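You operate a simulated robot arm through the tools that you are given. There is no shell and no other tool.

You are at the controls of a simulated two-armed robot. One attempt, no reset.

Task
Blow the wet pink can dry in the yellow holder.
Fine: yellow dial to 6 bar and left there, blue switch on, then hold the white button till the drops are gone; switch off. The other can stays; no spray. Set down upright: what you pick out.

Only the result counts: the job must be done as asked and must still hold three seconds after the hand-in. Knocking over, shifting, dropping, spilling or breaking anything else fails it.

Robot
Two 7-joint arms with two-finger parallel grippers on one trunk that stands fixed in place. Base frame: the origin is at the foot of the trunk, x ahead of it, y to its left, z up; the work surface is at about z = 0.9. Units: m, degrees, N and s.
The left shoulder is at [0.07, 0.187, 1.29], the right one opposite. With the tool pointing down near the work surface each hand reaches from about 0.28 to 0.78 m from the base axis, measured 20 degrees to its own side. Payload 3.91 kg a hand.
Tool frame (each hand has its own): the origin (TCP) lies between the finger pads and is the grasp point; the fingertips stand 0.03 m ahead of it; z points along the fingers, y is the line along which they close. Largest opening 0.11 m; finger width 0.02, thickness 0.01; the body of the gripper, 0.048 by 0.112 m, starts 0.055 m behind the TCP.
Orientation is that of the tool frame in the base frame, as a unit quaternion [x, y, z, w]. With the fingers straight down and closing along the base's y, the tool's x points along the base's -x, its y along +y and its z along -z.

Tools
- The arms move only by the tool apply_moves. It takes "left_rows", "right_rows" or both (then of equal length, played together; a hand with none holds still); each is one flat list of numbers, 6 for each row, row after row: the shift along the base's x, y, z in cm, then the turn, a rotation vector about the base's x, y, z in degrees. In form: [dx, dy, dz, rx, ry, rz, dx, dy, dz, rx, ry, rz, ...]. A call has 1 to 20 rows; each row shifts and turns the commanded pose from where the row before left it. "left_hand" and "right_hand" are, for a hand that has rows, the closure in counts, from 0 (fully open) to 255 (shut), set as the call begins (left out, the last holds). Rows are played at 5 a second. More than 0.05 m and 8.6 degrees between two rows, or a gripper value outside its range, and nothing of the call is played. A pose out of reach is approached as far as the arm can. The call stops where the force on the tool passes 90 N (or 10 N more than at its start, if that is more) or the arm is blocked; 0.2 s more then pass. Each finger travels about 0.072 m/s and halts on what it meets, pressing with about 25 N; the grip force reading is that of the motor and also rises with nothing between the fingers. The clock runs only during rows and for 0.2 s after the last one: add rows that do not move to give the fingers time. The reply holds the time, the measured pose of the TCP, the force on the tool along the base axes, the opening and the grip force, in the units named above and with some noise, with the torque about the TCP (base axes, N m) and any sound that the robot's microphone picked up.
- Cameras (640 x 400 px; columns grow to the right, rows downward): "scene" is now at [0.1124, -0.0425, 1.49]; the picture's right is [-0.54, -0.84, -0.00], its down [-0.68, 0.44, -0.59] and it looks along [0.50, -0.32, -0.81] (base axes); focal length 215 px, centre (320, 200). "left" rides on the left gripper at [0.073, -0.017, -0.103] in its tool frame; the picture's right is [0.23, 0.97, 0.00], its down [-0.76, 0.18, -0.62] and it looks along [-0.61, 0.14, 0.78] (tool axes); focal length 222 px, centre (320, 200). "right" rides on the right gripper at [0.072, 0.017, -0.103] in its tool frame; the picture's right is [-0.23, 0.97, 0.00], its down [-0.76, -0.18, -0.62] and it looks along [-0.61, -0.14, 0.78] (tool axes); focal length 222 px, centre (320, 200). There is no depth. A picture from a camera that has moved, and an enlarged one, comes with that camera's place and axes in the base frame and with its lens.
- camera(camera): a new picture of that camera. It takes no simulated time.
- raise_lower(by): slides the trunk up (or, below 0, down) by that many m; the arms and the scene camera ride with it, the base frame stays. It gives what a move gives, with no picture.
- head_to(pan, tilt): turns the head with the scene camera to pan (to the left, within 86 degrees either way) and tilt (down, from -29 to 69), counted from straight ahead of the robot. It gives what a move gives.
- zoom(camera, box): a new picture of the part [left, top, right, bottom] of that camera's present view, enlarged. It takes no simulated time.
- hand_in(): hands the job in; it is judged then, once.

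Places have to be worked out from the pictures, the camera data and where the tool is seen. Open the grippers and draw the arms clear of the work before you hand the job in, unless the task says otherwise.

The tools are called by a JSON object that holds its "fn" and its "kwargs". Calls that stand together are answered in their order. apply_moves: Moves the arms, as the interface text tells. Its arguments: {"type":"object","properties":{"left_rows":{"type":"array","items":{"type":"number"}},"left_hand":{"type":"number"},"right_rows":{"type":"array","items":{"type":"number"}},"right_hand":{"type":"number"}},"required":[]} The other tools are called the same way: raise_lower (by) slides the trunk up or down; head_to (pan, tilt) turns the head that bears the scene camera; camera (camera) takes a picture; zoom (camera, box) takes an enlarged picture of a part of a camera's view; hand_in () hands the job in.

At the start:

```text
clock: 0.0
left_tcp_pos: [0.3871, -0.0021, 1.2878]
left_ee_rot: [-0.001, 1.0, 0.0, 0.0]
left_force: [-1.1, 0.5, 0.2]
left_wrist_torque: [0.03, 0.0, -0.02]
left_grip_width: 0.1099
left_grasp_force: 0.0
right_tcp_pos: [0.3959, -0.491, 1.1934]
right_ee_rot: [0.0, 1.0, 0.001, 0.001]
right_force: [-0.3, 0.3, 0.0]
right_wrist_torque: [0.02, -0.04, 0.01]
right_grip_width: 0.1099
right_grasp_force: 0.1
trunk travel left (down, up): [-0.8, 0.14]
head pan, tilt: [-33.0, 53.6]
```

scene: 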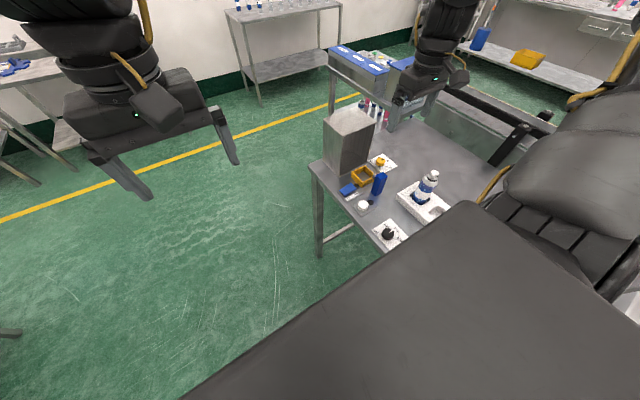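
right: 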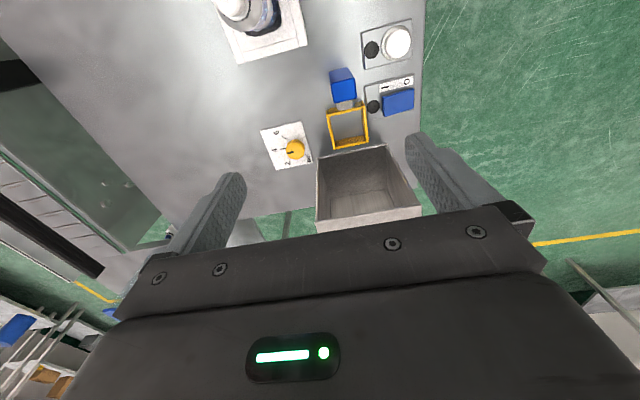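
left: 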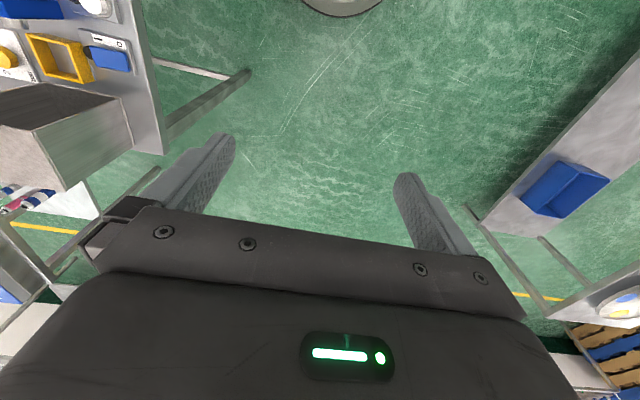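

The scene shows a work table to the right with a yellow holder, dial, switch and button. I'll zoom in to identify everything first.

{"fn": "zoom", "kwargs": {"camera": "scene", "box": [300, 40, 460, 140]}}

{"fn": "zoom", "kwargs": {"camera": "scene", "box": [310, 140, 470, 250]}}

{"fn": "zoom", "kwargs": {"camera": "right", "box": [200, 0, 440, 240]}}

```text
4.00 times, centred on (380, 90) of scene
camera zoom: at [0.1124, -0.0425, 1.49], right [-0.54, -0.84, 0.0], down [-0.68, 0.44, -0.59], along [0.5, -0.32, -0.81], focal length 859 px, centre (80, 640)
```

zoom: 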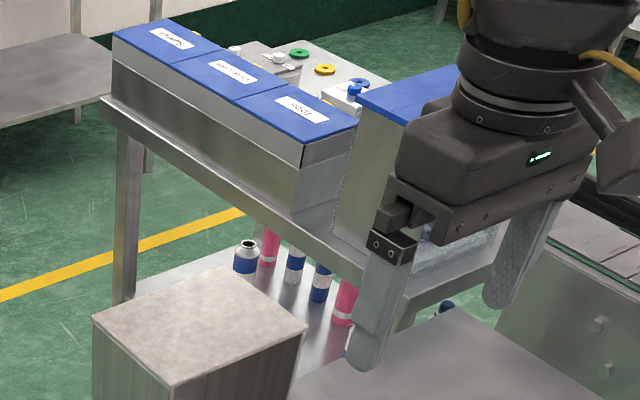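

```text
3.64 times, centred on (390, 195) of scene
camera zoom: at [0.1124, -0.0425, 1.49], right [-0.54, -0.84, 0.0], down [-0.68, 0.44, -0.59], along [0.5, -0.32, -0.81], focal length 780 px, centre (66, 218)
```

zoom: 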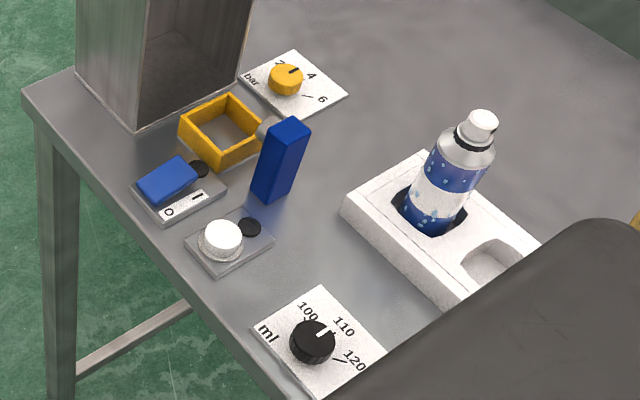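

```text
1.67 times, centred on (320, 120) of right
camera zoom: at [0.3232, -0.475, 1.2997], right [0.23, 0.97, 0.0], down [0.76, -0.18, 0.62], along [0.61, -0.14, -0.78], focal length 370 px, centre (320, 333)
```

zoom: 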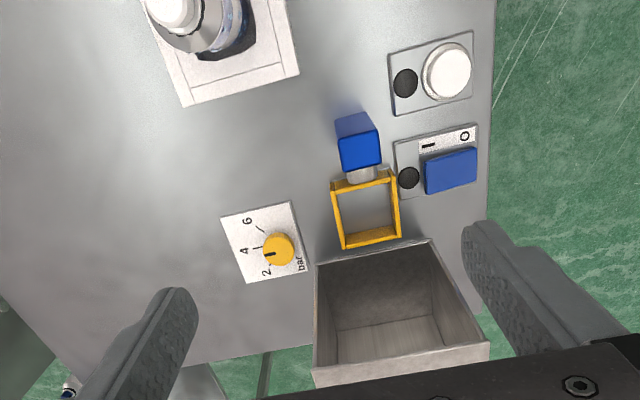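

The pink can isn't visible yet on the near table. I'll look around with the head, panning further right.

{"fn": "head_to", "kwargs": {"pan": -60, "tilt": 50}}

{"fn": "camera", "kwargs": {"camera": "scene"}}

```text
clock: 0.9
left_tcp_pos: [0.3867, -0.003, 1.2873]
left_ee_rot: [-0.001, 1.0, 0.0, -0.002]
left_force: [0.1, 0.3, 0.5]
left_wrist_torque: [-0.01, -0.01, -0.05]
left_grip_width: 0.11
left_grasp_force: 0.0
right_tcp_pos: [0.3953, -0.4906, 1.1947]
right_ee_rot: [0.0, 1.0, 0.0, 0.001]
right_force: [0.0, -0.6, 0.6]
right_wrist_torque: [0.01, -0.02, 0.02]
right_grip_width: 0.1099
right_grasp_force: 0.0
trunk travel left (down, up): [-0.8, 0.14]
head pan, tilt: [-60.0, 50.0]
```

```text
taken
camera scene: at [0.0894, -0.0688, 1.4948], right [-0.87, -0.5, 0.0], down [-0.38, 0.66, -0.64], along [0.32, -0.56, -0.77], focal length 215 px, centre (320, 200)
```

scene: 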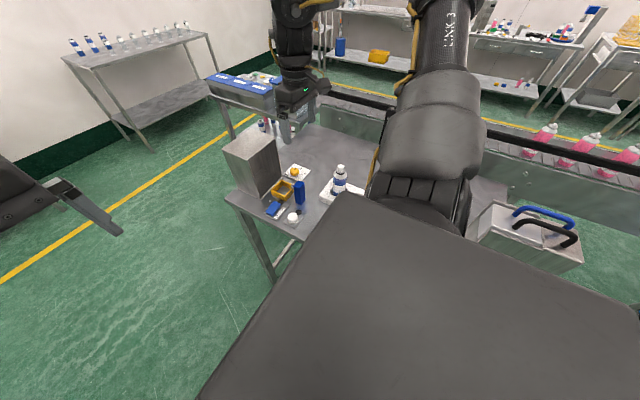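

There's a conveyor-like bed with pink bottles to the right. I'll zoom in there and on the rack.

{"fn": "zoom", "kwargs": {"camera": "scene", "box": [460, 80, 640, 280]}}

{"fn": "zoom", "kwargs": {"camera": "scene", "box": [200, 60, 400, 240]}}

{"fn": "zoom", "kwargs": {"camera": "scene", "box": [440, 0, 640, 110]}}

```text
2.00 times, centred on (550, 180) of scene
camera zoom: at [0.0894, -0.0688, 1.4948], right [-0.87, -0.5, 0.0], down [-0.38, 0.66, -0.64], along [0.32, -0.56, -0.77], focal length 429 px, centre (-140, 240)
```

zoom: 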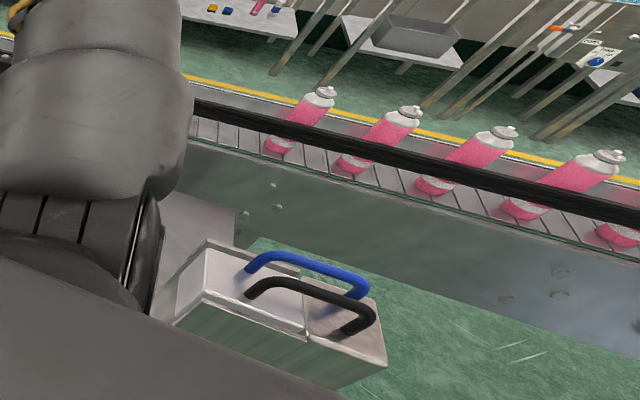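

```text
2.22 times, centred on (300, 150) of scene
camera zoom: at [0.0894, -0.0688, 1.4948], right [-0.87, -0.5, 0.0], down [-0.38, 0.66, -0.64], along [0.32, -0.56, -0.77], focal length 477 px, centre (364, 311)
```

zoom: 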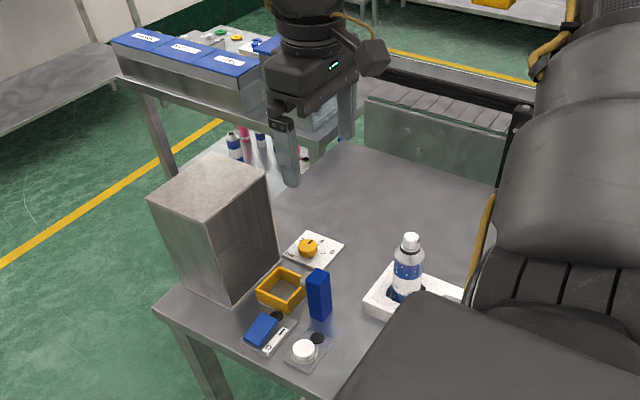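

```text
3.20 times, centred on (540, 55) of scene
camera zoom: at [0.0894, -0.0688, 1.4948], right [-0.87, -0.5, 0.0], down [-0.38, 0.66, -0.64], along [0.32, -0.56, -0.77], focal length 687 px, centre (-384, 664)
```

zoom: 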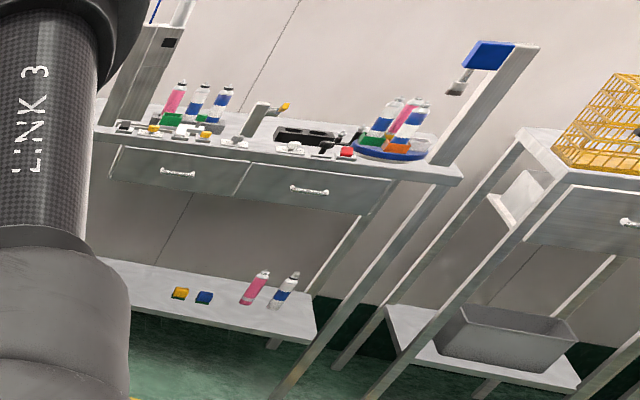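

I'll pan the head fully to the right and also less down, to see the area near the tub with handles.

{"fn": "head_to", "kwargs": {"pan": -86, "tilt": 45}}

{"fn": "camera", "kwargs": {"camera": "scene"}}

{"fn": "head_to", "kwargs": {"pan": -10, "tilt": 55}}

{"fn": "camera", "kwargs": {"camera": "scene"}}

```text
clock: 1.8
left_tcp_pos: [0.387, -0.0021, 1.2872]
left_ee_rot: [0.0, 1.0, 0.0, -0.001]
left_force: [0.3, -0.5, 0.5]
left_wrist_torque: [0.02, -0.04, -0.03]
left_grip_width: 0.1099
left_grasp_force: 0.1
right_tcp_pos: [0.3953, -0.4901, 1.1943]
right_ee_rot: [-0.001, 1.0, 0.001, 0.0]
right_force: [0.2, 0.2, -0.1]
right_wrist_torque: [0.0, 0.0, 0.0]
right_grip_width: 0.1103
right_grasp_force: 0.0
trunk travel left (down, up): [-0.8, 0.14]
head pan, tilt: [-85.9, 45.0]
```

```text
taken
camera scene: at [0.0567, -0.0834, 1.5017], right [-1.0, -0.07, 0.0], down [-0.05, 0.71, -0.71], along [0.05, -0.7, -0.71], focal length 215 px, centre (320, 200)
```

scene: 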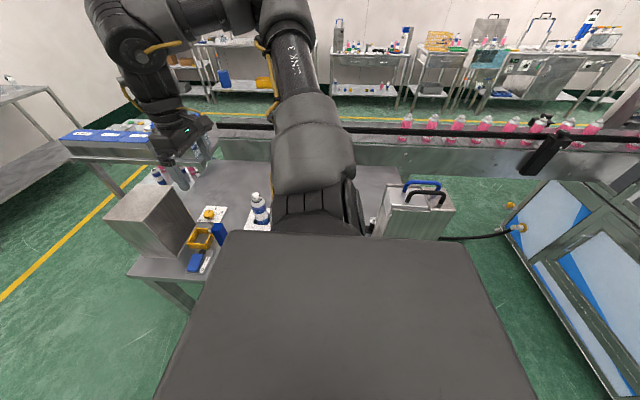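

```text
clock: 3.3
left_tcp_pos: [0.3869, -0.001, 1.2868]
left_ee_rot: [-0.001, 1.0, 0.0, -0.001]
left_force: [-0.3, -0.3, 0.1]
left_wrist_torque: [0.01, -0.01, -0.01]
left_grip_width: 0.11
left_grasp_force: 0.1
right_tcp_pos: [0.3963, -0.4914, 1.1952]
right_ee_rot: [0.0, 1.0, 0.0, 0.0]
right_force: [-0.4, -0.6, 0.1]
right_wrist_torque: [-0.02, -0.02, -0.03]
right_grip_width: 0.1101
right_grasp_force: 0.1
trunk travel left (down, up): [-0.8, 0.14]
head pan, tilt: [-10.0, 55.0]
```

```text
taken
camera scene: at [0.1218, -0.0149, 1.4883], right [-0.17, -0.98, 0.0], down [-0.81, 0.14, -0.57], along [0.56, -0.1, -0.82], focal length 215 px, centre (320, 200)
```

scene: 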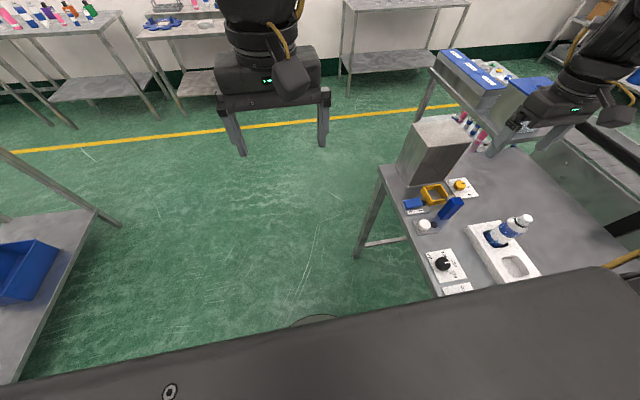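

The table continues under/behind my right arm, where more may be hidden (tray, other plates, tub). I'll raise the right hand and turn it clockwise so its camera looks to the right and back.

{"fn": "apply_moves", "kwargs": {"right_rows": [0, 0, 4, 0, 0, 0, 0, 0, 4, 0, 0, 0, 0, 0, 2, 0, 0, -8, 0, 0, 0, 0, 0, -8, 0, 0, 0, 0, 0, -8, 0, 0, 0, 0, 0, -8, 0, 0, 0, 0, 0, -8, 0, 0, 0, 0, 0, -8, 0, 0, 0, 0, 0, -8, 0, 0, 0, 0, 0, -8, 0, 0, 0, 0, 0, -8, 0, 0, 0, 0, 0, -8, 0, 0, 0, 0, 0, -8]}}

{"fn": "camera", "kwargs": {"camera": "right"}}

{"fn": "camera", "kwargs": {"camera": "scene"}}

```text
clock: 6.1
left_tcp_pos: [0.3873, -0.003, 1.2873]
left_ee_rot: [-0.001, 1.0, -0.001, -0.001]
left_force: [-0.3, 0.6, 0.3]
left_wrist_torque: [-0.02, -0.01, -0.01]
left_grip_width: 0.11
left_grasp_force: 0.0
right_tcp_pos: [0.3962, -0.4926, 1.2962]
right_ee_rot: [0.437, 0.899, 0.0, 0.001]
right_force: [0.0, 0.8, -0.3]
right_wrist_torque: [0.01, 0.0, 0.01]
right_grip_width: 0.11
right_grasp_force: 0.0
right hand out of reach, approached as far as the arm can: row 9, 10, 11, 12, 13
trunk travel left (down, up): [-0.8, 0.14]
head pan, tilt: [-10.0, 55.0]
```

```text
taken
camera right: at [0.3648, -0.4263, 1.4014], right [0.91, 0.42, 0.0], down [0.33, -0.71, 0.62], along [0.26, -0.56, -0.78], focal length 222 px, centre (320, 200)
```

right: 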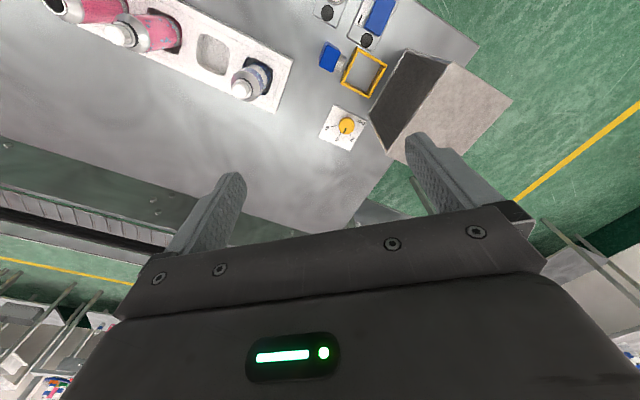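

```text
taken
camera scene: at [0.1217, -0.0147, 1.4883], right [-0.17, -0.98, 0.0], down [-0.81, 0.14, -0.57], along [0.56, -0.1, -0.82], focal length 215 px, centre (320, 200)
```

scene: 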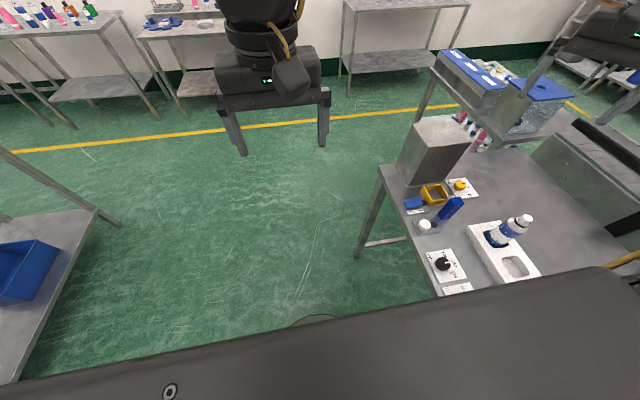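

The tray is longer and has two pink cans in it. Zooming in to see them (wet vs dry).

{"fn": "zoom", "kwargs": {"camera": "right", "box": [0, 0, 300, 120]}}

{"fn": "zoom", "kwargs": {"camera": "right", "box": [270, 0, 520, 180]}}

```text
2.13 times, centred on (150, 60) of right
camera zoom: at [0.3648, -0.4263, 1.4014], right [0.91, 0.42, 0.0], down [0.33, -0.71, 0.62], along [0.26, -0.56, -0.78], focal length 474 px, centre (683, 499)
```

zoom: 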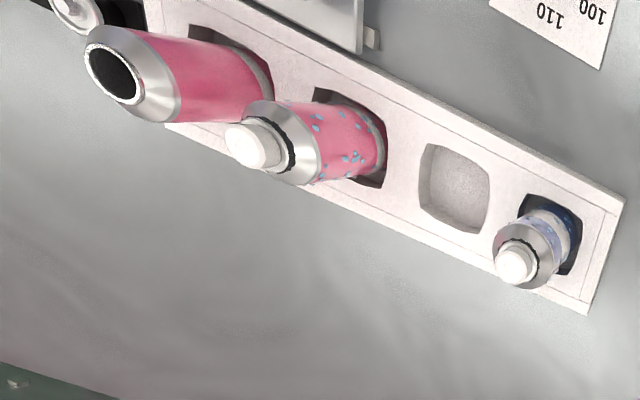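

```text
2.22 times, centred on (395, 90) of right
camera zoom: at [0.3648, -0.4263, 1.4014], right [0.91, 0.42, 0.0], down [0.33, -0.71, 0.62], along [0.26, -0.56, -0.78], focal length 494 px, centre (153, 444)
```

zoom: 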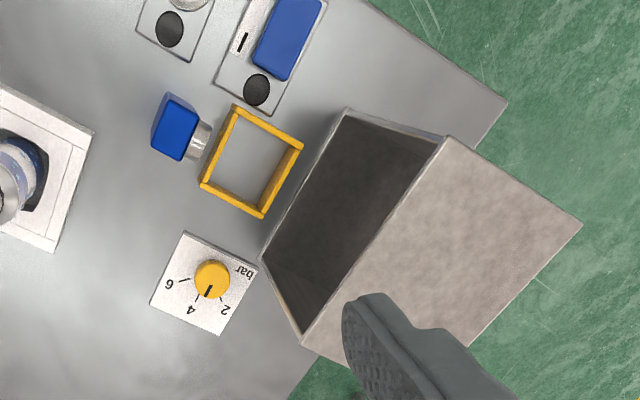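

The wet pink can (with drops, white cap) is the second from the left in the tray; next to it is an open pink can, and a wet blue can stands at the tray's far end. I'll turn the hand back a bit and check how the commanded pose behaves.

{"fn": "apply_moves", "kwargs": {"right_rows": [0, 0, 0, 0, 0, 8, 0, 0, 0, 0, 0, 0]}}

```text
clock: 6.7
left_tcp_pos: [0.3866, -0.0026, 1.2866]
left_ee_rot: [0.0, 1.0, 0.0, -0.001]
left_force: [-0.4, 0.1, -0.4]
left_wrist_torque: [-0.01, 0.0, -0.02]
left_grip_width: 0.1103
left_grasp_force: 0.0
right_tcp_pos: [0.3964, -0.4911, 1.295]
right_ee_rot: [0.374, 0.927, 0.0, 0.0]
right_force: [-0.2, -0.7, -0.3]
right_wrist_torque: [0.03, 0.01, 0.01]
right_grip_width: 0.1099
right_grasp_force: 0.1
trunk travel left (down, up): [-0.8, 0.14]
head pan, tilt: [-10.0, 55.0]
```

The command restarts from the reached pose, good. Now I'll bring the hand nearer to the tray to look at the pink can closely.

{"fn": "apply_moves", "kwargs": {"right_rows": [-4, 1.5, -1, 0, 0, 0, -4, 1.5, -1, 0, 0, 0, -4, 1.5, -1, 0, 0, 0, -4, 1.5, -1, 0, 0, 0, -3.6, 1, -0.5, 0, 0, 0]}}

{"fn": "camera", "kwargs": {"camera": "right"}}

```text
clock: 7.9
left_tcp_pos: [0.3842, -0.0027, 1.2873]
left_ee_rot: [-0.002, 1.0, 0.001, 0.001]
left_force: [-0.5, 0.7, 0.7]
left_wrist_torque: [-0.03, -0.06, -0.01]
left_grip_width: 0.1101
left_grasp_force: 0.0
right_tcp_pos: [0.3059, -0.4852, 1.2917]
right_ee_rot: [0.374, 0.927, 0.001, 0.0]
right_force: [0.0, -0.1, -0.6]
right_wrist_torque: [-0.01, -0.05, 0.0]
right_grip_width: 0.1101
right_grasp_force: 0.0
right hand out of reach, approached as far as the arm can: row 2, 3, 4, 5
trunk travel left (down, up): [-0.8, 0.14]
head pan, tilt: [-10.0, 55.0]
```

```text
taken
camera right: at [0.2655, -0.4235, 1.3963], right [0.84, 0.54, 0.0], down [0.42, -0.66, 0.62], along [0.34, -0.52, -0.78], focal length 222 px, centre (320, 200)
```

right: 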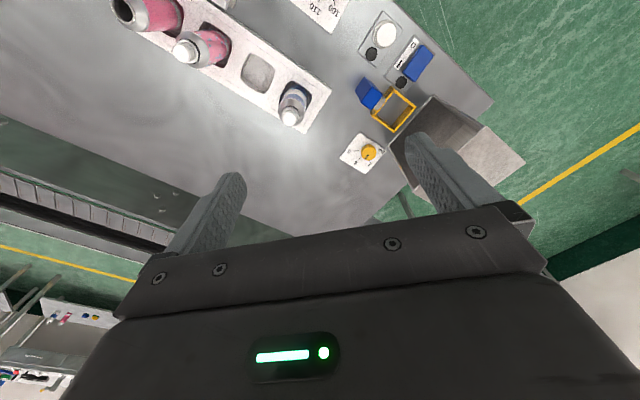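

The arm is limited there with this rotation. I'll turn back to the standard orientation and go lower while moving inward.

{"fn": "apply_moves", "kwargs": {"right_rows": [0, 0, -2, 0, 0, 8, 0, 0, -2, 0, 0, 8, 0, 0, -2, 0, 0, 8, -3, 0, -2, 0, 0, 8, -3, 0, -2, 0, 0, 8, -3, 0, -2, 0, 0, 4, -3, 1, 0, 0, 0, 0, -3, 1, 0, 0, 0, 0]}}

{"fn": "camera", "kwargs": {"camera": "right"}}

```text
clock: 9.7
left_tcp_pos: [0.3851, -0.0043, 1.2871]
left_ee_rot: [0.001, 1.0, 0.002, 0.0]
left_force: [0.5, 0.0, 0.1]
left_wrist_torque: [0.05, -0.01, -0.01]
left_grip_width: 0.1101
left_grasp_force: 0.2
right_tcp_pos: [0.1813, -0.5095, 1.1875]
right_ee_rot: [-0.001, 1.0, 0.002, 0.0]
right_force: [0.3, 0.1, -0.6]
right_wrist_torque: [0.01, -0.01, 0.01]
right_grip_width: 0.1098
right_grasp_force: 0.1
right hand out of reach, approached as far as the arm can: row 6, 7, 8
trunk travel left (down, up): [-0.8, 0.14]
head pan, tilt: [-10.0, 55.0]
```

```text
taken
camera right: at [0.1083, -0.4942, 1.2928], right [0.23, 0.97, 0.0], down [0.76, -0.18, 0.62], along [0.61, -0.14, -0.78], focal length 222 px, centre (320, 200)
```

right: 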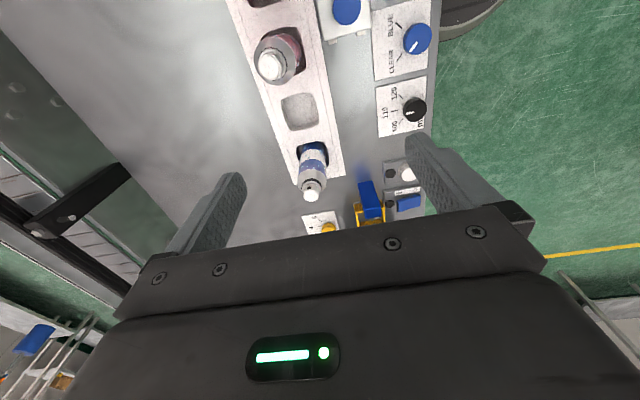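

Good top view of the tray now. Zooming on the pink wet can and its surroundings.

{"fn": "zoom", "kwargs": {"camera": "right", "box": [220, 0, 440, 210]}}

{"fn": "zoom", "kwargs": {"camera": "right", "box": [240, 0, 360, 110]}}

```text
1.90 times, centred on (330, 105) of right
camera zoom: at [0.1083, -0.4942, 1.2928], right [0.23, 0.97, 0.0], down [0.76, -0.18, 0.62], along [0.61, -0.14, -0.78], focal length 423 px, centre (301, 381)
```

zoom: 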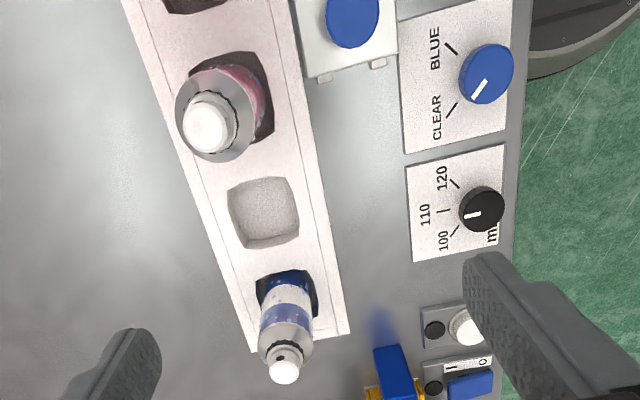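

```text
3.64 times, centred on (300, 55) of right
camera zoom: at [0.1083, -0.4942, 1.2928], right [0.23, 0.97, 0.0], down [0.76, -0.18, 0.62], along [0.61, -0.14, -0.78], focal length 808 px, centre (393, 727)
```

zoom: 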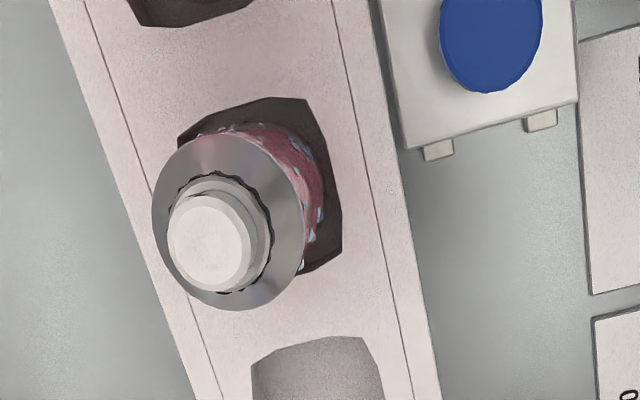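

The pink can's axis is about (0.131, -0.548), its shoulder near z≈1.01 and cap top ≈1.05. Next I'll look closely at the dial, holder, switch and button: moving the hand forward above them.

{"fn": "apply_moves", "kwargs": {"right_rows": [4, 0, -1, 0, 0, 0, 4, 0, -1, 0, 0, 0, 4, 0.5, -1, 0, 0, 0, 4, 0.5, -1, 0, 0, 0, 0, 0, 0, 0, 0, 0]}}

{"fn": "camera", "kwargs": {"camera": "right"}}

{"fn": "zoom", "kwargs": {"camera": "right", "box": [220, 40, 440, 180]}}

```text
clock: 10.9
left_tcp_pos: [0.3848, -0.0032, 1.2869]
left_ee_rot: [-0.001, 1.0, 0.0, 0.0]
left_force: [-0.8, -0.4, -0.1]
left_wrist_torque: [-0.01, -0.05, -0.01]
left_grip_width: 0.1103
left_grasp_force: 0.0
right_tcp_pos: [0.3431, -0.5, 1.1491]
right_ee_rot: [0.001, 1.0, 0.0, 0.0]
right_force: [-0.3, -0.8, 0.0]
right_wrist_torque: [0.02, 0.03, -0.02]
right_grip_width: 0.1101
right_grasp_force: 0.0
trunk travel left (down, up): [-0.8, 0.14]
head pan, tilt: [-10.0, 55.0]
```

```text
taken
camera right: at [0.2709, -0.4832, 1.2537], right [0.23, 0.97, 0.0], down [0.76, -0.18, 0.62], along [0.61, -0.14, -0.78], focal length 222 px, centre (320, 200)
```

right: 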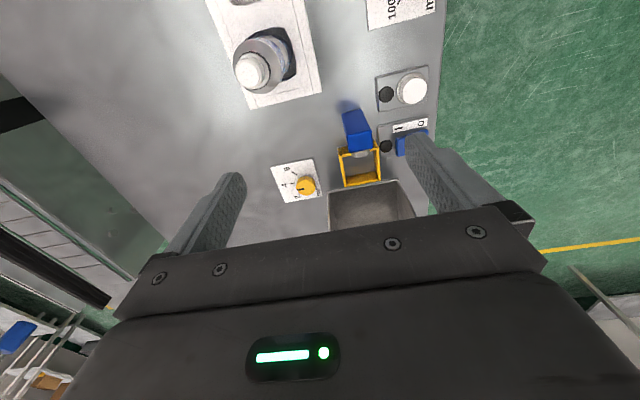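

```text
2.86 times, centred on (330, 110) of right
camera zoom: at [0.2709, -0.4832, 1.2537], right [0.23, 0.97, 0.0], down [0.76, -0.18, 0.62], along [0.61, -0.14, -0.78], focal length 635 px, centre (291, 457)
```

zoom: 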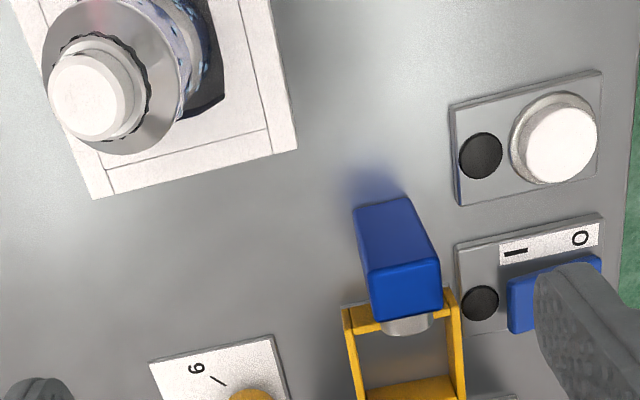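

Now I'll shift the hand forward so the dial and the switch both come clear of the fingers in view.

{"fn": "apply_moves", "kwargs": {"right_rows": [4, 1, -1, 0, 0, 0, 3.7, 1, -2, 0, 0, 0, 0, 0, 0, 0, 0, 0]}}

{"fn": "zoom", "kwargs": {"camera": "right", "box": [230, 110, 350, 200]}}

{"fn": "zoom", "kwargs": {"camera": "right", "box": [320, 40, 460, 150]}}

{"fn": "camera", "kwargs": {"camera": "right"}}

```text
clock: 11.7
left_tcp_pos: [0.384, -0.0017, 1.2879]
left_ee_rot: [-0.001, 1.0, 0.001, 0.001]
left_force: [-1.1, 0.2, -0.1]
left_wrist_torque: [-0.01, -0.02, -0.04]
left_grip_width: 0.1098
left_grasp_force: 0.1
right_tcp_pos: [0.4207, -0.4774, 1.1219]
right_ee_rot: [0.001, 1.0, 0.0, 0.001]
right_force: [-0.5, 0.5, -0.1]
right_wrist_torque: [0.0, -0.02, -0.02]
right_grip_width: 0.1099
right_grasp_force: 0.0
trunk travel left (down, up): [-0.8, 0.14]
head pan, tilt: [-10.0, 55.0]
```

```text
4.44 times, centred on (290, 155) of right
camera zoom: at [0.3477, -0.4611, 1.2264], right [0.23, 0.97, 0.0], down [0.76, -0.18, 0.62], along [0.61, -0.14, -0.78], focal length 987 px, centre (453, 400)
```

zoom: 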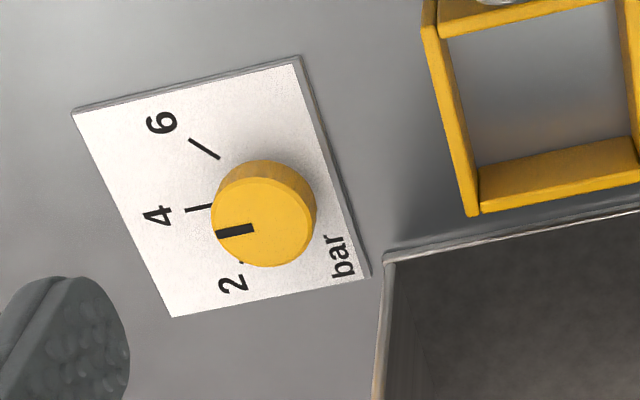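

```text
3.64 times, centred on (390, 95) of right
camera zoom: at [0.3477, -0.4611, 1.2264], right [0.23, 0.97, 0.0], down [0.76, -0.18, 0.62], along [0.61, -0.14, -0.78], focal length 808 px, centre (66, 582)
```

zoom: 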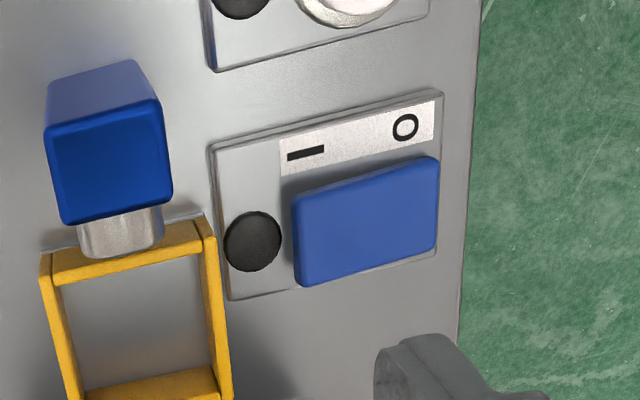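

```text
taken
camera right: at [0.3477, -0.4611, 1.2264], right [0.23, 0.97, 0.0], down [0.76, -0.18, 0.62], along [0.61, -0.14, -0.78], focal length 222 px, centre (320, 200)
```

right: 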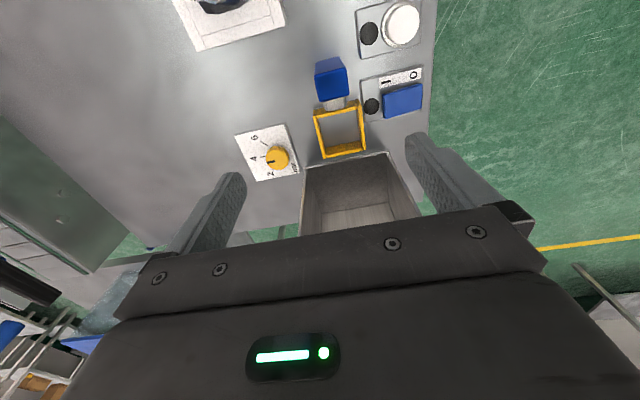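

The dial knob is near (0.493, -0.558) pointing about at 4, with 6 lying clockwise from it. Let me zoom further to measure the angles exactly.

{"fn": "zoom", "kwargs": {"camera": "right", "box": [235, 125, 307, 185]}}

```text
6.67 times, centred on (271, 155) of right
camera zoom: at [0.3477, -0.4611, 1.2264], right [0.23, 0.97, 0.0], down [0.76, -0.18, 0.62], along [0.61, -0.14, -0.78], focal length 1481 px, centre (647, 500)
```

zoom: 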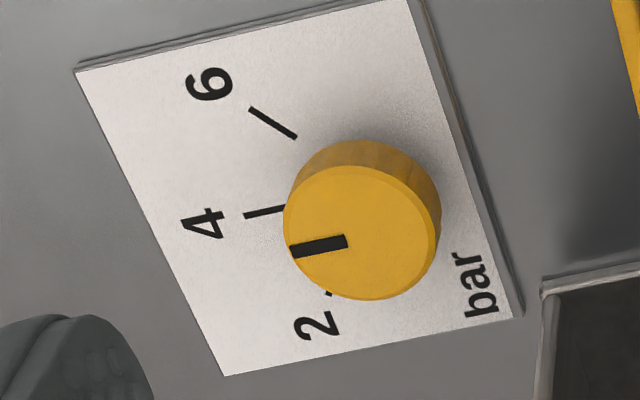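

The ticks are spaced 50°, and the pointer is at 4, so I need about 50° clockwise. I'll go above the knob (0.4914, -0.5605) with the hand pre-turned +50°.

{"fn": "apply_moves", "kwargs": {"right_rows": [1.01, -1.19, 0, 0, 0, 7.14, 1.01, -1.19, 0, 0, 0, 7.14, 1.01, -1.19, 0, 0, 0, 7.14, 1.01, -1.19, 0, 0, 0, 7.14, 1.01, -1.19, 0, 0, 0, 7.14, 1.01, -1.19, 0, 0, 0, 7.14, 1.01, -1.19, 0, 0, 0, 7.16, 0, 0, 0, 0, 0, 0]}}

{"fn": "camera", "kwargs": {"camera": "right"}}

```text
clock: 13.5
left_tcp_pos: [0.3872, -0.0012, 1.2876]
left_ee_rot: [-0.001, 1.0, 0.0, 0.0]
left_force: [-0.6, -0.7, -0.1]
left_wrist_torque: [-0.01, 0.02, 0.01]
left_grip_width: 0.1099
left_grasp_force: 0.1
right_tcp_pos: [0.4928, -0.5604, 1.1185]
right_ee_rot: [-0.424, 0.906, 0.0, 0.0]
right_force: [0.2, -0.5, 1.1]
right_wrist_torque: [0.01, -0.02, 0.01]
right_grip_width: 0.1102
right_grasp_force: 0.0
trunk travel left (down, up): [-0.8, 0.14]
head pan, tilt: [-10.0, 55.0]
```

```text
taken
camera right: at [0.4339, -0.6062, 1.224], right [-0.6, 0.8, 0.0], down [0.62, 0.47, 0.62], along [0.5, 0.37, -0.78], focal length 222 px, centre (320, 200)
```

right: 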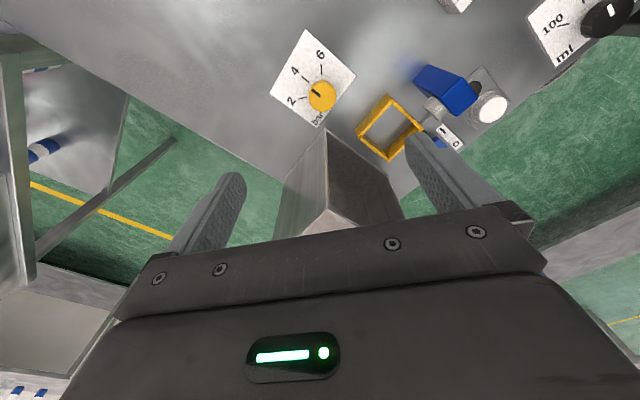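

{"fn": "zoom", "kwargs": {"camera": "right", "box": [265, 20, 375, 130]}}

```text
3.64 times, centred on (320, 75) of right
camera zoom: at [0.4339, -0.6062, 1.224], right [-0.6, 0.8, 0.0], down [0.62, 0.47, 0.62], along [0.5, 0.37, -0.78], focal length 808 px, centre (320, 654)
```

zoom: 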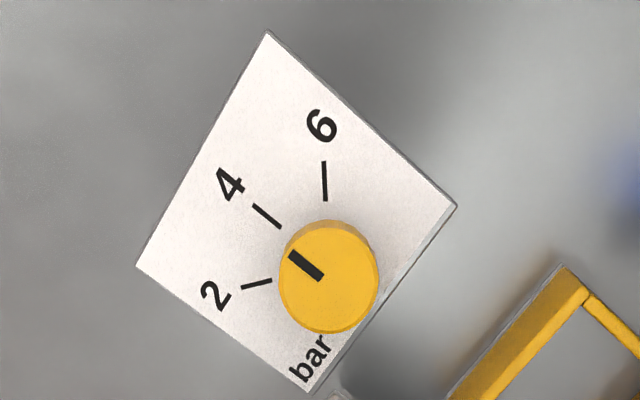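

The knob centre is confirmed at about (0.491, -0.560). I'll lower the open gripper around it, tips ending just above the plate.

{"fn": "apply_moves", "kwargs": {"right_rows": [-0.18, 0, -4, 0, 0, 0, 0, 0, -4, 0, 0, 0, 0, 0, -4, 0, 0, 0, 0, 0, -3, 0, 0, 0, 0, 0, -2.7, 0, 0, 0, 0, 0, 0, 0, 0, 0]}}

{"fn": "camera", "kwargs": {"camera": "right"}}

```text
clock: 14.9
left_tcp_pos: [0.3864, -0.0019, 1.2885]
left_ee_rot: [-0.001, 1.0, 0.0, 0.0]
left_force: [-0.1, -0.5, -0.2]
left_wrist_torque: [-0.02, -0.02, 0.0]
left_grip_width: 0.1101
left_grasp_force: 0.0
right_tcp_pos: [0.4889, -0.5599, 0.9432]
right_ee_rot: [-0.423, 0.906, -0.001, 0.001]
right_force: [0.1, 0.0, 1.0]
right_wrist_torque: [-0.01, -0.03, -0.04]
right_grip_width: 0.11
right_grasp_force: 0.1
trunk travel left (down, up): [-0.8, 0.14]
head pan, tilt: [-10.0, 55.0]
```

```text
taken
camera right: at [0.43, -0.6057, 1.0481], right [-0.6, 0.8, 0.0], down [0.62, 0.47, 0.62], along [0.5, 0.37, -0.78], focal length 222 px, centre (320, 200)
```

right: 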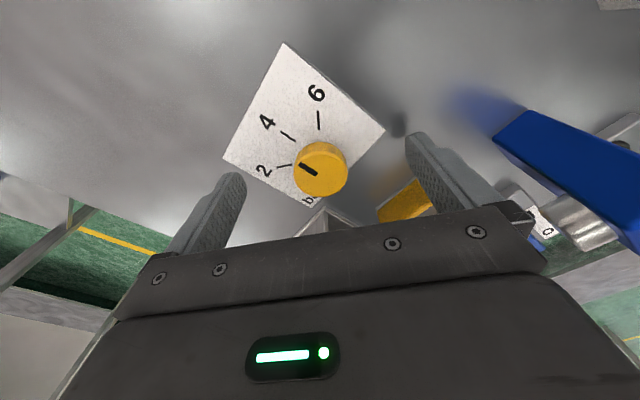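

The knob is centred between the fingers. I'll lower 3 mm more and close on it.

{"fn": "apply_moves", "kwargs": {"right_rows": [0.05, 0, -0.3, 0, 0, 0, 0, 0, 0, 0, 0, 0, 0, 0, 0, 0, 0, 0, 0, 0, 0, 0, 0, 0, 0, 0, 0, 0, 0, 0], "right_hand": 255}}

{"fn": "camera", "kwargs": {"camera": "right"}}

```text
clock: 16.1
left_tcp_pos: [0.3854, -0.0016, 1.2874]
left_ee_rot: [-0.001, 1.0, 0.0, 0.001]
left_force: [0.5, 0.3, -0.1]
left_wrist_torque: [0.02, 0.0, 0.02]
left_grip_width: 0.11
left_grasp_force: 0.0
right_tcp_pos: [0.4897, -0.5609, 0.9389]
right_ee_rot: [-0.423, 0.906, 0.001, 0.0]
right_force: [-5.2, 6.3, -5.8]
right_wrist_torque: [0.24, -0.14, 0.0]
right_grip_width: 0.0338
right_grasp_force: 44.8
trunk travel left (down, up): [-0.8, 0.14]
head pan, tilt: [-10.0, 55.0]
```

```text
taken
camera right: at [0.4302, -0.6061, 1.0448], right [-0.6, 0.8, 0.0], down [0.63, 0.47, 0.62], along [0.5, 0.38, -0.78], focal length 222 px, centre (320, 200)
```

right: 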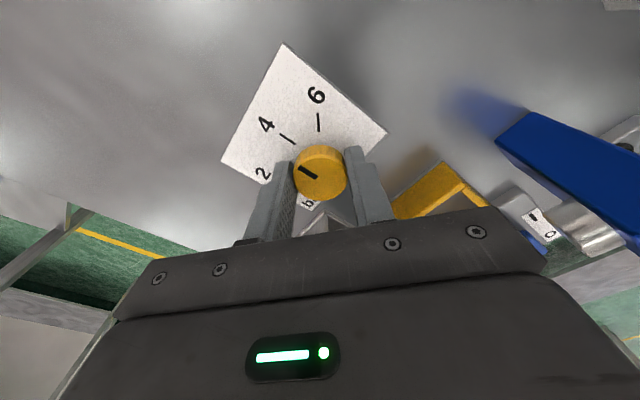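

Firm grip on the knob (33.8 mm). Turning it 49° clockwise.

{"fn": "apply_moves", "kwargs": {"right_rows": [0, 0, 0, 0, 0, -7, 0, 0, 0, 0, 0, -7, 0, 0, 0, 0, 0, -7, 0, 0, 0, 0, 0, -7, 0, 0, 0, 0, 0, -7, 0, 0, 0, 0, 0, -7, 0, 0, 0, 0, 0, -7, 0, 0, 0, 0, 0, 0]}}

{"fn": "camera", "kwargs": {"camera": "right"}}

{"fn": "zoom", "kwargs": {"camera": "right", "box": [240, 80, 370, 210]}}

```text
clock: 17.9
left_tcp_pos: [0.3845, 0.0006, 1.2877]
left_ee_rot: [-0.001, 1.0, 0.0, 0.0]
left_force: [-0.1, 0.5, -0.2]
left_wrist_torque: [-0.03, -0.01, 0.0]
left_grip_width: 0.11
left_grasp_force: 0.0
right_tcp_pos: [0.4888, -0.5589, 0.9397]
right_ee_rot: [-0.009, 1.0, 0.0, -0.001]
right_force: [-18.8, 20.1, -13.5]
right_wrist_torque: [0.24, -0.12, 0.01]
right_grip_width: 0.0336
right_grasp_force: 45.2
trunk travel left (down, up): [-0.8, 0.14]
head pan, tilt: [-10.0, 55.0]
```

```text
taken
camera right: at [0.4165, -0.5448, 1.045], right [0.21, 0.98, 0.0], down [0.77, -0.16, 0.62], along [0.61, -0.13, -0.78], focal length 222 px, centre (320, 200)
```

right: 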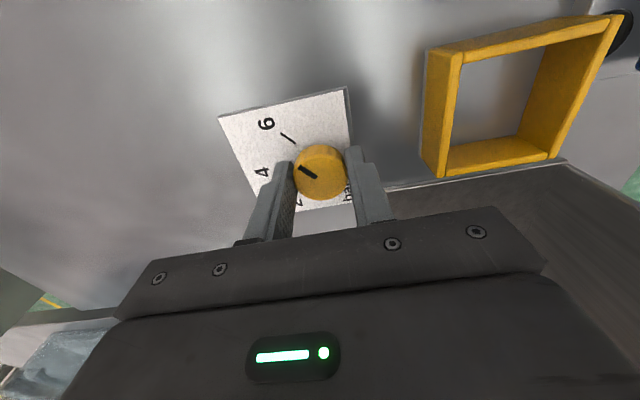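

```text
3.08 times, centred on (305, 145) of right
camera zoom: at [0.4165, -0.5448, 1.045], right [0.21, 0.98, 0.0], down [0.77, -0.16, 0.62], along [0.61, -0.13, -0.78], focal length 684 px, centre (366, 369)
```

zoom: 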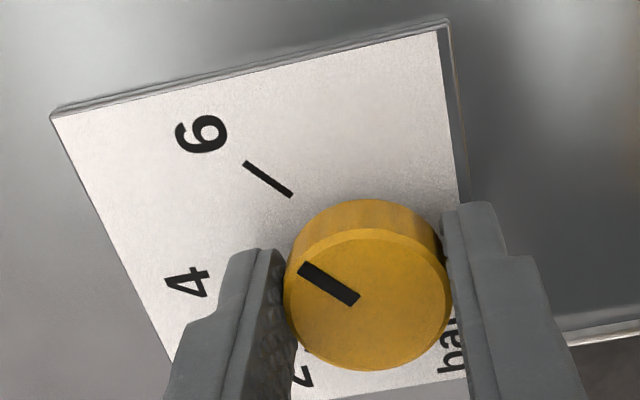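

The pointer reads about 48.6° versus the 6-tick at 50.2°; I'll add a 1.5° touch and then open the fingers.

{"fn": "apply_moves", "kwargs": {"right_rows": [0, 0, 0, 0, 0, -1.5, 0, 0, 0, 0, 0, 0]}}

{"fn": "zoom", "kwargs": {"camera": "right", "box": [240, 80, 370, 210]}}

{"fn": "apply_moves", "kwargs": {"right_rows": [0, 0, 0, 0, 0, 0, 0, 0, 0, 0, 0, 0, 0, 0, 0, 0, 0, 0, 0, 0, 0, 0, 0, 0], "right_hand": 120}}

{"fn": "zoom", "kwargs": {"camera": "right", "box": [240, 80, 370, 210]}}

```text
clock: 18.5
left_tcp_pos: [0.385, -0.0011, 1.2883]
left_ee_rot: [-0.001, 1.0, -0.001, 0.0]
left_force: [-0.1, -0.5, -0.9]
left_wrist_torque: [0.0, -0.01, 0.0]
left_grip_width: 0.1099
left_grasp_force: 0.1
right_tcp_pos: [0.4889, -0.5595, 0.94]
right_ee_rot: [0.004, 1.0, 0.001, -0.001]
right_force: [-19.9, 18.7, -14.9]
right_wrist_torque: [0.34, 0.32, 0.17]
right_grip_width: 0.0336
right_grasp_force: 45.1
trunk travel left (down, up): [-0.8, 0.14]
head pan, tilt: [-10.0, 55.0]
```

```text
3.08 times, centred on (305, 145) of right
camera zoom: at [0.4172, -0.543, 1.0451], right [0.23, 0.97, 0.0], down [0.76, -0.18, 0.62], along [0.6, -0.15, -0.78], focal length 684 px, centre (366, 369)
```

zoom: 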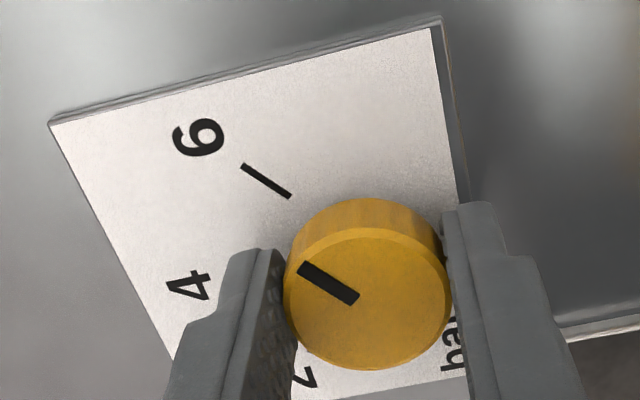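

```text
clock: 19.5
left_tcp_pos: [0.3866, -0.0027, 1.2869]
left_ee_rot: [-0.001, 1.0, 0.0, 0.0]
left_force: [-0.9, -1.0, 0.2]
left_wrist_torque: [-0.01, 0.03, 0.01]
left_grip_width: 0.1102
left_grasp_force: 0.0
right_tcp_pos: [0.4923, -0.5624, 0.9393]
right_ee_rot: [0.005, 1.0, 0.001, 0.0]
right_force: [-0.1, 0.3, 0.5]
right_wrist_torque: [0.05, 0.02, 0.01]
right_grip_width: 0.0584
right_grasp_force: 0.0
trunk travel left (down, up): [-0.8, 0.14]
head pan, tilt: [-10.0, 55.0]
```

```text
3.08 times, centred on (305, 145) of right
camera zoom: at [0.4199, -0.5448, 1.044], right [0.23, 0.97, 0.0], down [0.76, -0.18, 0.62], along [0.61, -0.15, -0.78], focal length 684 px, centre (366, 369)
```

zoom: 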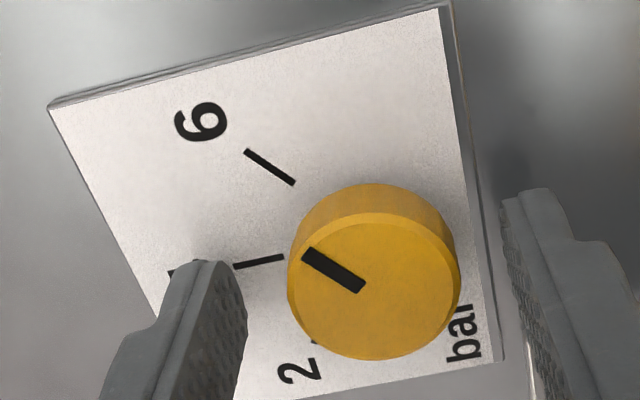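

The pointer looks a few degrees short of the 6 tick. I'll zoom deeper to measure it precisely.

{"fn": "zoom", "kwargs": {"camera": "right", "box": [270, 110, 340, 180]}}

```text
5.71 times, centred on (305, 145) of right
camera zoom: at [0.4199, -0.5448, 1.044], right [0.23, 0.97, 0.0], down [0.76, -0.18, 0.62], along [0.61, -0.15, -0.78], focal length 1269 px, centre (406, 514)
```

zoom: 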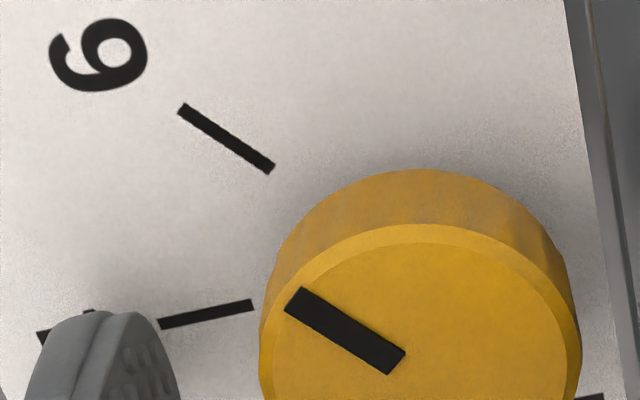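

With careful measurement the pointer is at 50.1° versus the 6-tick's 50.7° — the dial sits at 6 bar. I'll open fully while rising straight up and check again.

{"fn": "apply_moves", "kwargs": {"right_rows": [0, 0, 0, 0, 0, 0, 0, 0, 3, 0, 0, 0, 0, 0, 4, 0, 0, 0, 0, 0, 4, 0, 0, 0, 0, 0, 4, 0, 0, 0, 0, 0, 3, 0, 0, 0, 0, 0, 0, 0, 0, 0], "right_hand": 0}}

{"fn": "camera", "kwargs": {"camera": "right"}}

{"fn": "zoom", "kwargs": {"camera": "right", "box": [260, 50, 350, 130]}}

```text
clock: 21.1
left_tcp_pos: [0.3873, -0.0008, 1.2863]
left_ee_rot: [0.0, 1.0, 0.0, 0.0]
left_force: [0.3, 0.1, 0.5]
left_wrist_torque: [-0.01, 0.02, -0.02]
left_grip_width: 0.1102
left_grasp_force: 0.1
right_tcp_pos: [0.492, -0.5622, 1.119]
right_ee_rot: [0.004, 1.0, 0.0, -0.001]
right_force: [0.1, 0.0, -0.4]
right_wrist_torque: [-0.01, 0.02, -0.02]
right_grip_width: 0.1099
right_grasp_force: 0.0
trunk travel left (down, up): [-0.8, 0.14]
head pan, tilt: [-10.0, 55.0]
```

```text
taken
camera right: at [0.4207, -0.5454, 1.2249], right [0.24, 0.97, 0.0], down [0.76, -0.18, 0.62], along [0.6, -0.15, -0.78], focal length 222 px, centre (320, 200)
```

right: 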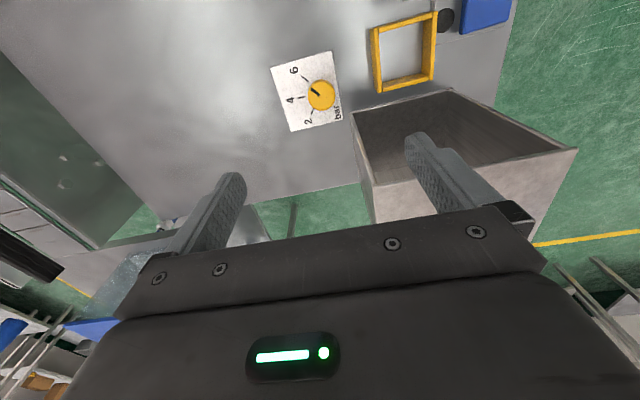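

```text
5.00 times, centred on (305, 90) of right
camera zoom: at [0.4207, -0.5454, 1.2249], right [0.24, 0.97, 0.0], down [0.76, -0.18, 0.62], along [0.6, -0.15, -0.78], focal length 1111 px, centre (395, 750)
```

zoom: 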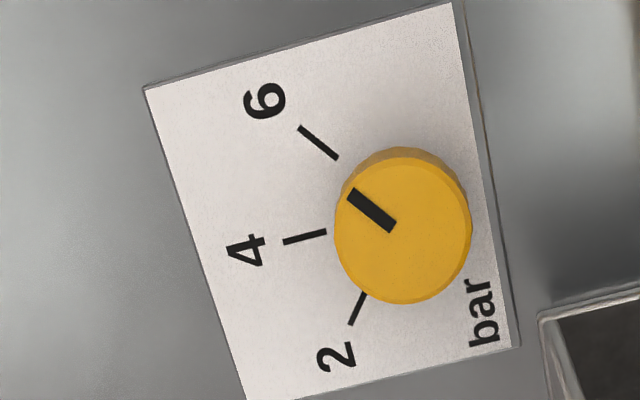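

The dial is parallel to the 6 tick. Now I'll measure the holder from this angle.

{"fn": "zoom", "kwargs": {"camera": "right", "box": [355, 0, 455, 110]}}

```text
3.64 times, centred on (405, 55) of right
camera zoom: at [0.4207, -0.5454, 1.2249], right [0.24, 0.97, 0.0], down [0.76, -0.18, 0.62], along [0.6, -0.15, -0.78], focal length 808 px, centre (11, 727)
```

zoom: 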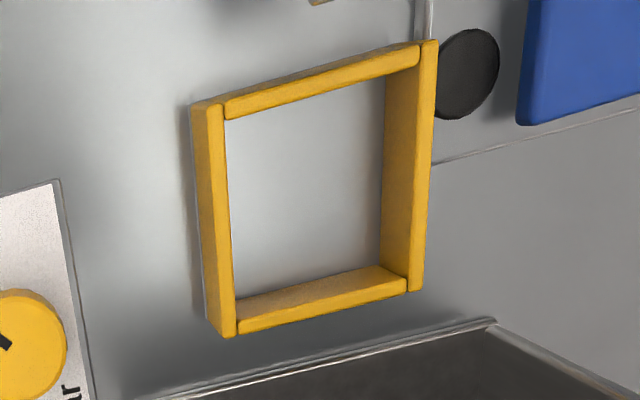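

The holder's inner square is roughly 5.3–5.6 cm, centred near (0.472, -0.460), open to the table. Now I'll move the hand over toward the pink can at a safe height.

{"fn": "apply_moves", "kwargs": {"right_rows": [-2, 0.1, 2.5, 0, 0, 0, -4, 0.15, 0, 0, 0, 0.5, -4, 0.15, 0, 0, 0, 0, -4, 0.15, 0, 0, 0, 0, -4, 0.15, 0, 0, 0, 0, -4, 0.15, 0, 0, 0, 0, -4, 0.15, 0, 0, 0, 0, -4, 0.15, 0, 0, 0, 0, -2, 0.1, 0, 0, 0, 0, 0, 0, 0, 0, 0, 0]}}

{"fn": "camera", "kwargs": {"camera": "right"}}

```text
clock: 23.3
left_tcp_pos: [0.3874, -0.0021, 1.286]
left_ee_rot: [-0.001, 1.0, 0.0, -0.001]
left_force: [-0.3, -0.5, 0.4]
left_wrist_torque: [-0.02, 0.04, 0.0]
left_grip_width: 0.1097
left_grasp_force: 0.2
right_tcp_pos: [0.1711, -0.5468, 1.1414]
right_ee_rot: [-0.001, 1.0, 0.0, -0.001]
right_force: [0.3, 0.4, 0.4]
right_wrist_torque: [0.02, 0.01, 0.01]
right_grip_width: 0.11
right_grasp_force: 0.1
trunk travel left (down, up): [-0.8, 0.14]
head pan, tilt: [-10.0, 55.0]
```

```text
taken
camera right: at [0.0987, -0.5307, 1.2472], right [0.23, 0.97, 0.0], down [0.76, -0.18, 0.62], along [0.61, -0.14, -0.78], focal length 222 px, centre (320, 200)
```

right: 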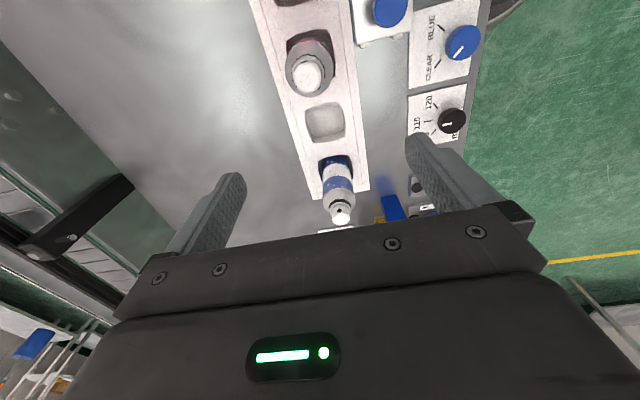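

Reachable so far. Zooming on the pink can from here for a precise axis location.

{"fn": "zoom", "kwargs": {"camera": "right", "box": [250, 0, 380, 140]}}

```text
2.86 times, centred on (315, 70) of right
camera zoom: at [0.0987, -0.5307, 1.2472], right [0.23, 0.97, 0.0], down [0.76, -0.18, 0.62], along [0.61, -0.14, -0.78], focal length 635 px, centre (334, 571)
```

zoom: 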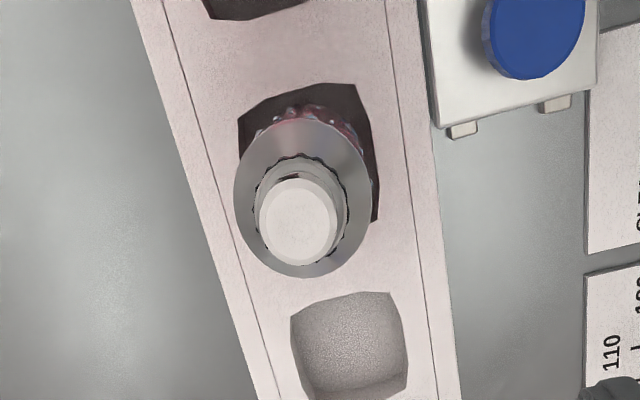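

Can axis is at about (0.130, -0.548), diameter ≈4.5 cm. Before lowering I want to see what stands on the near side (x<0.05), so I'll tilt the hand so its camera looks more downward/backward.

{"fn": "apply_moves", "kwargs": {"right_rows": [0, 0, 1, 0, 8, 0, 0, 0, 1, 0, 8, 0, 0, 0, 0, 0, 8, 0, 0, 0, 0, 0, 8, 0, 0, 0, 0, 0, 0, 0], "right_hand": 70}}

{"fn": "camera", "kwargs": {"camera": "right"}}

```text
clock: 24.5
left_tcp_pos: [0.3873, -0.001, 1.2878]
left_ee_rot: [-0.001, 1.0, 0.001, 0.0]
left_force: [-0.3, 0.1, 0.3]
left_wrist_torque: [0.02, -0.02, 0.02]
left_grip_width: 0.1101
left_grasp_force: 0.1
right_tcp_pos: [0.1708, -0.5491, 1.1634]
right_ee_rot: [-0.001, 0.961, 0.0, -0.277]
right_force: [0.3, 0.0, -0.8]
right_wrist_torque: [0.02, -0.01, 0.01]
right_grip_width: 0.0797
right_grasp_force: 0.0
trunk travel left (down, up): [-0.8, 0.14]
head pan, tilt: [-10.0, 55.0]
```

```text
taken
camera right: at [0.1646, -0.5323, 1.2912], right [0.19, 0.97, -0.12], down [0.98, -0.18, 0.12], along [0.1, -0.14, -0.98], focal length 222 px, centre (320, 200)
```

right: 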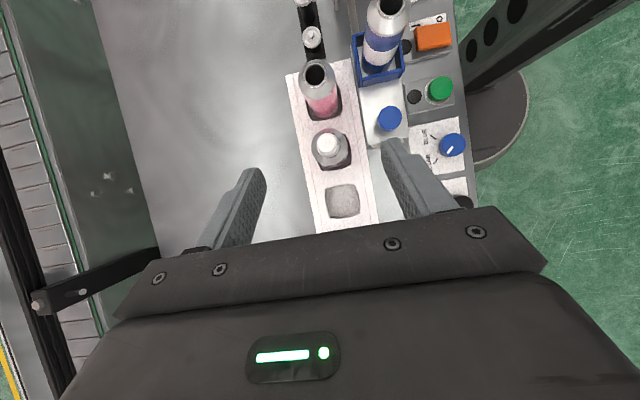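

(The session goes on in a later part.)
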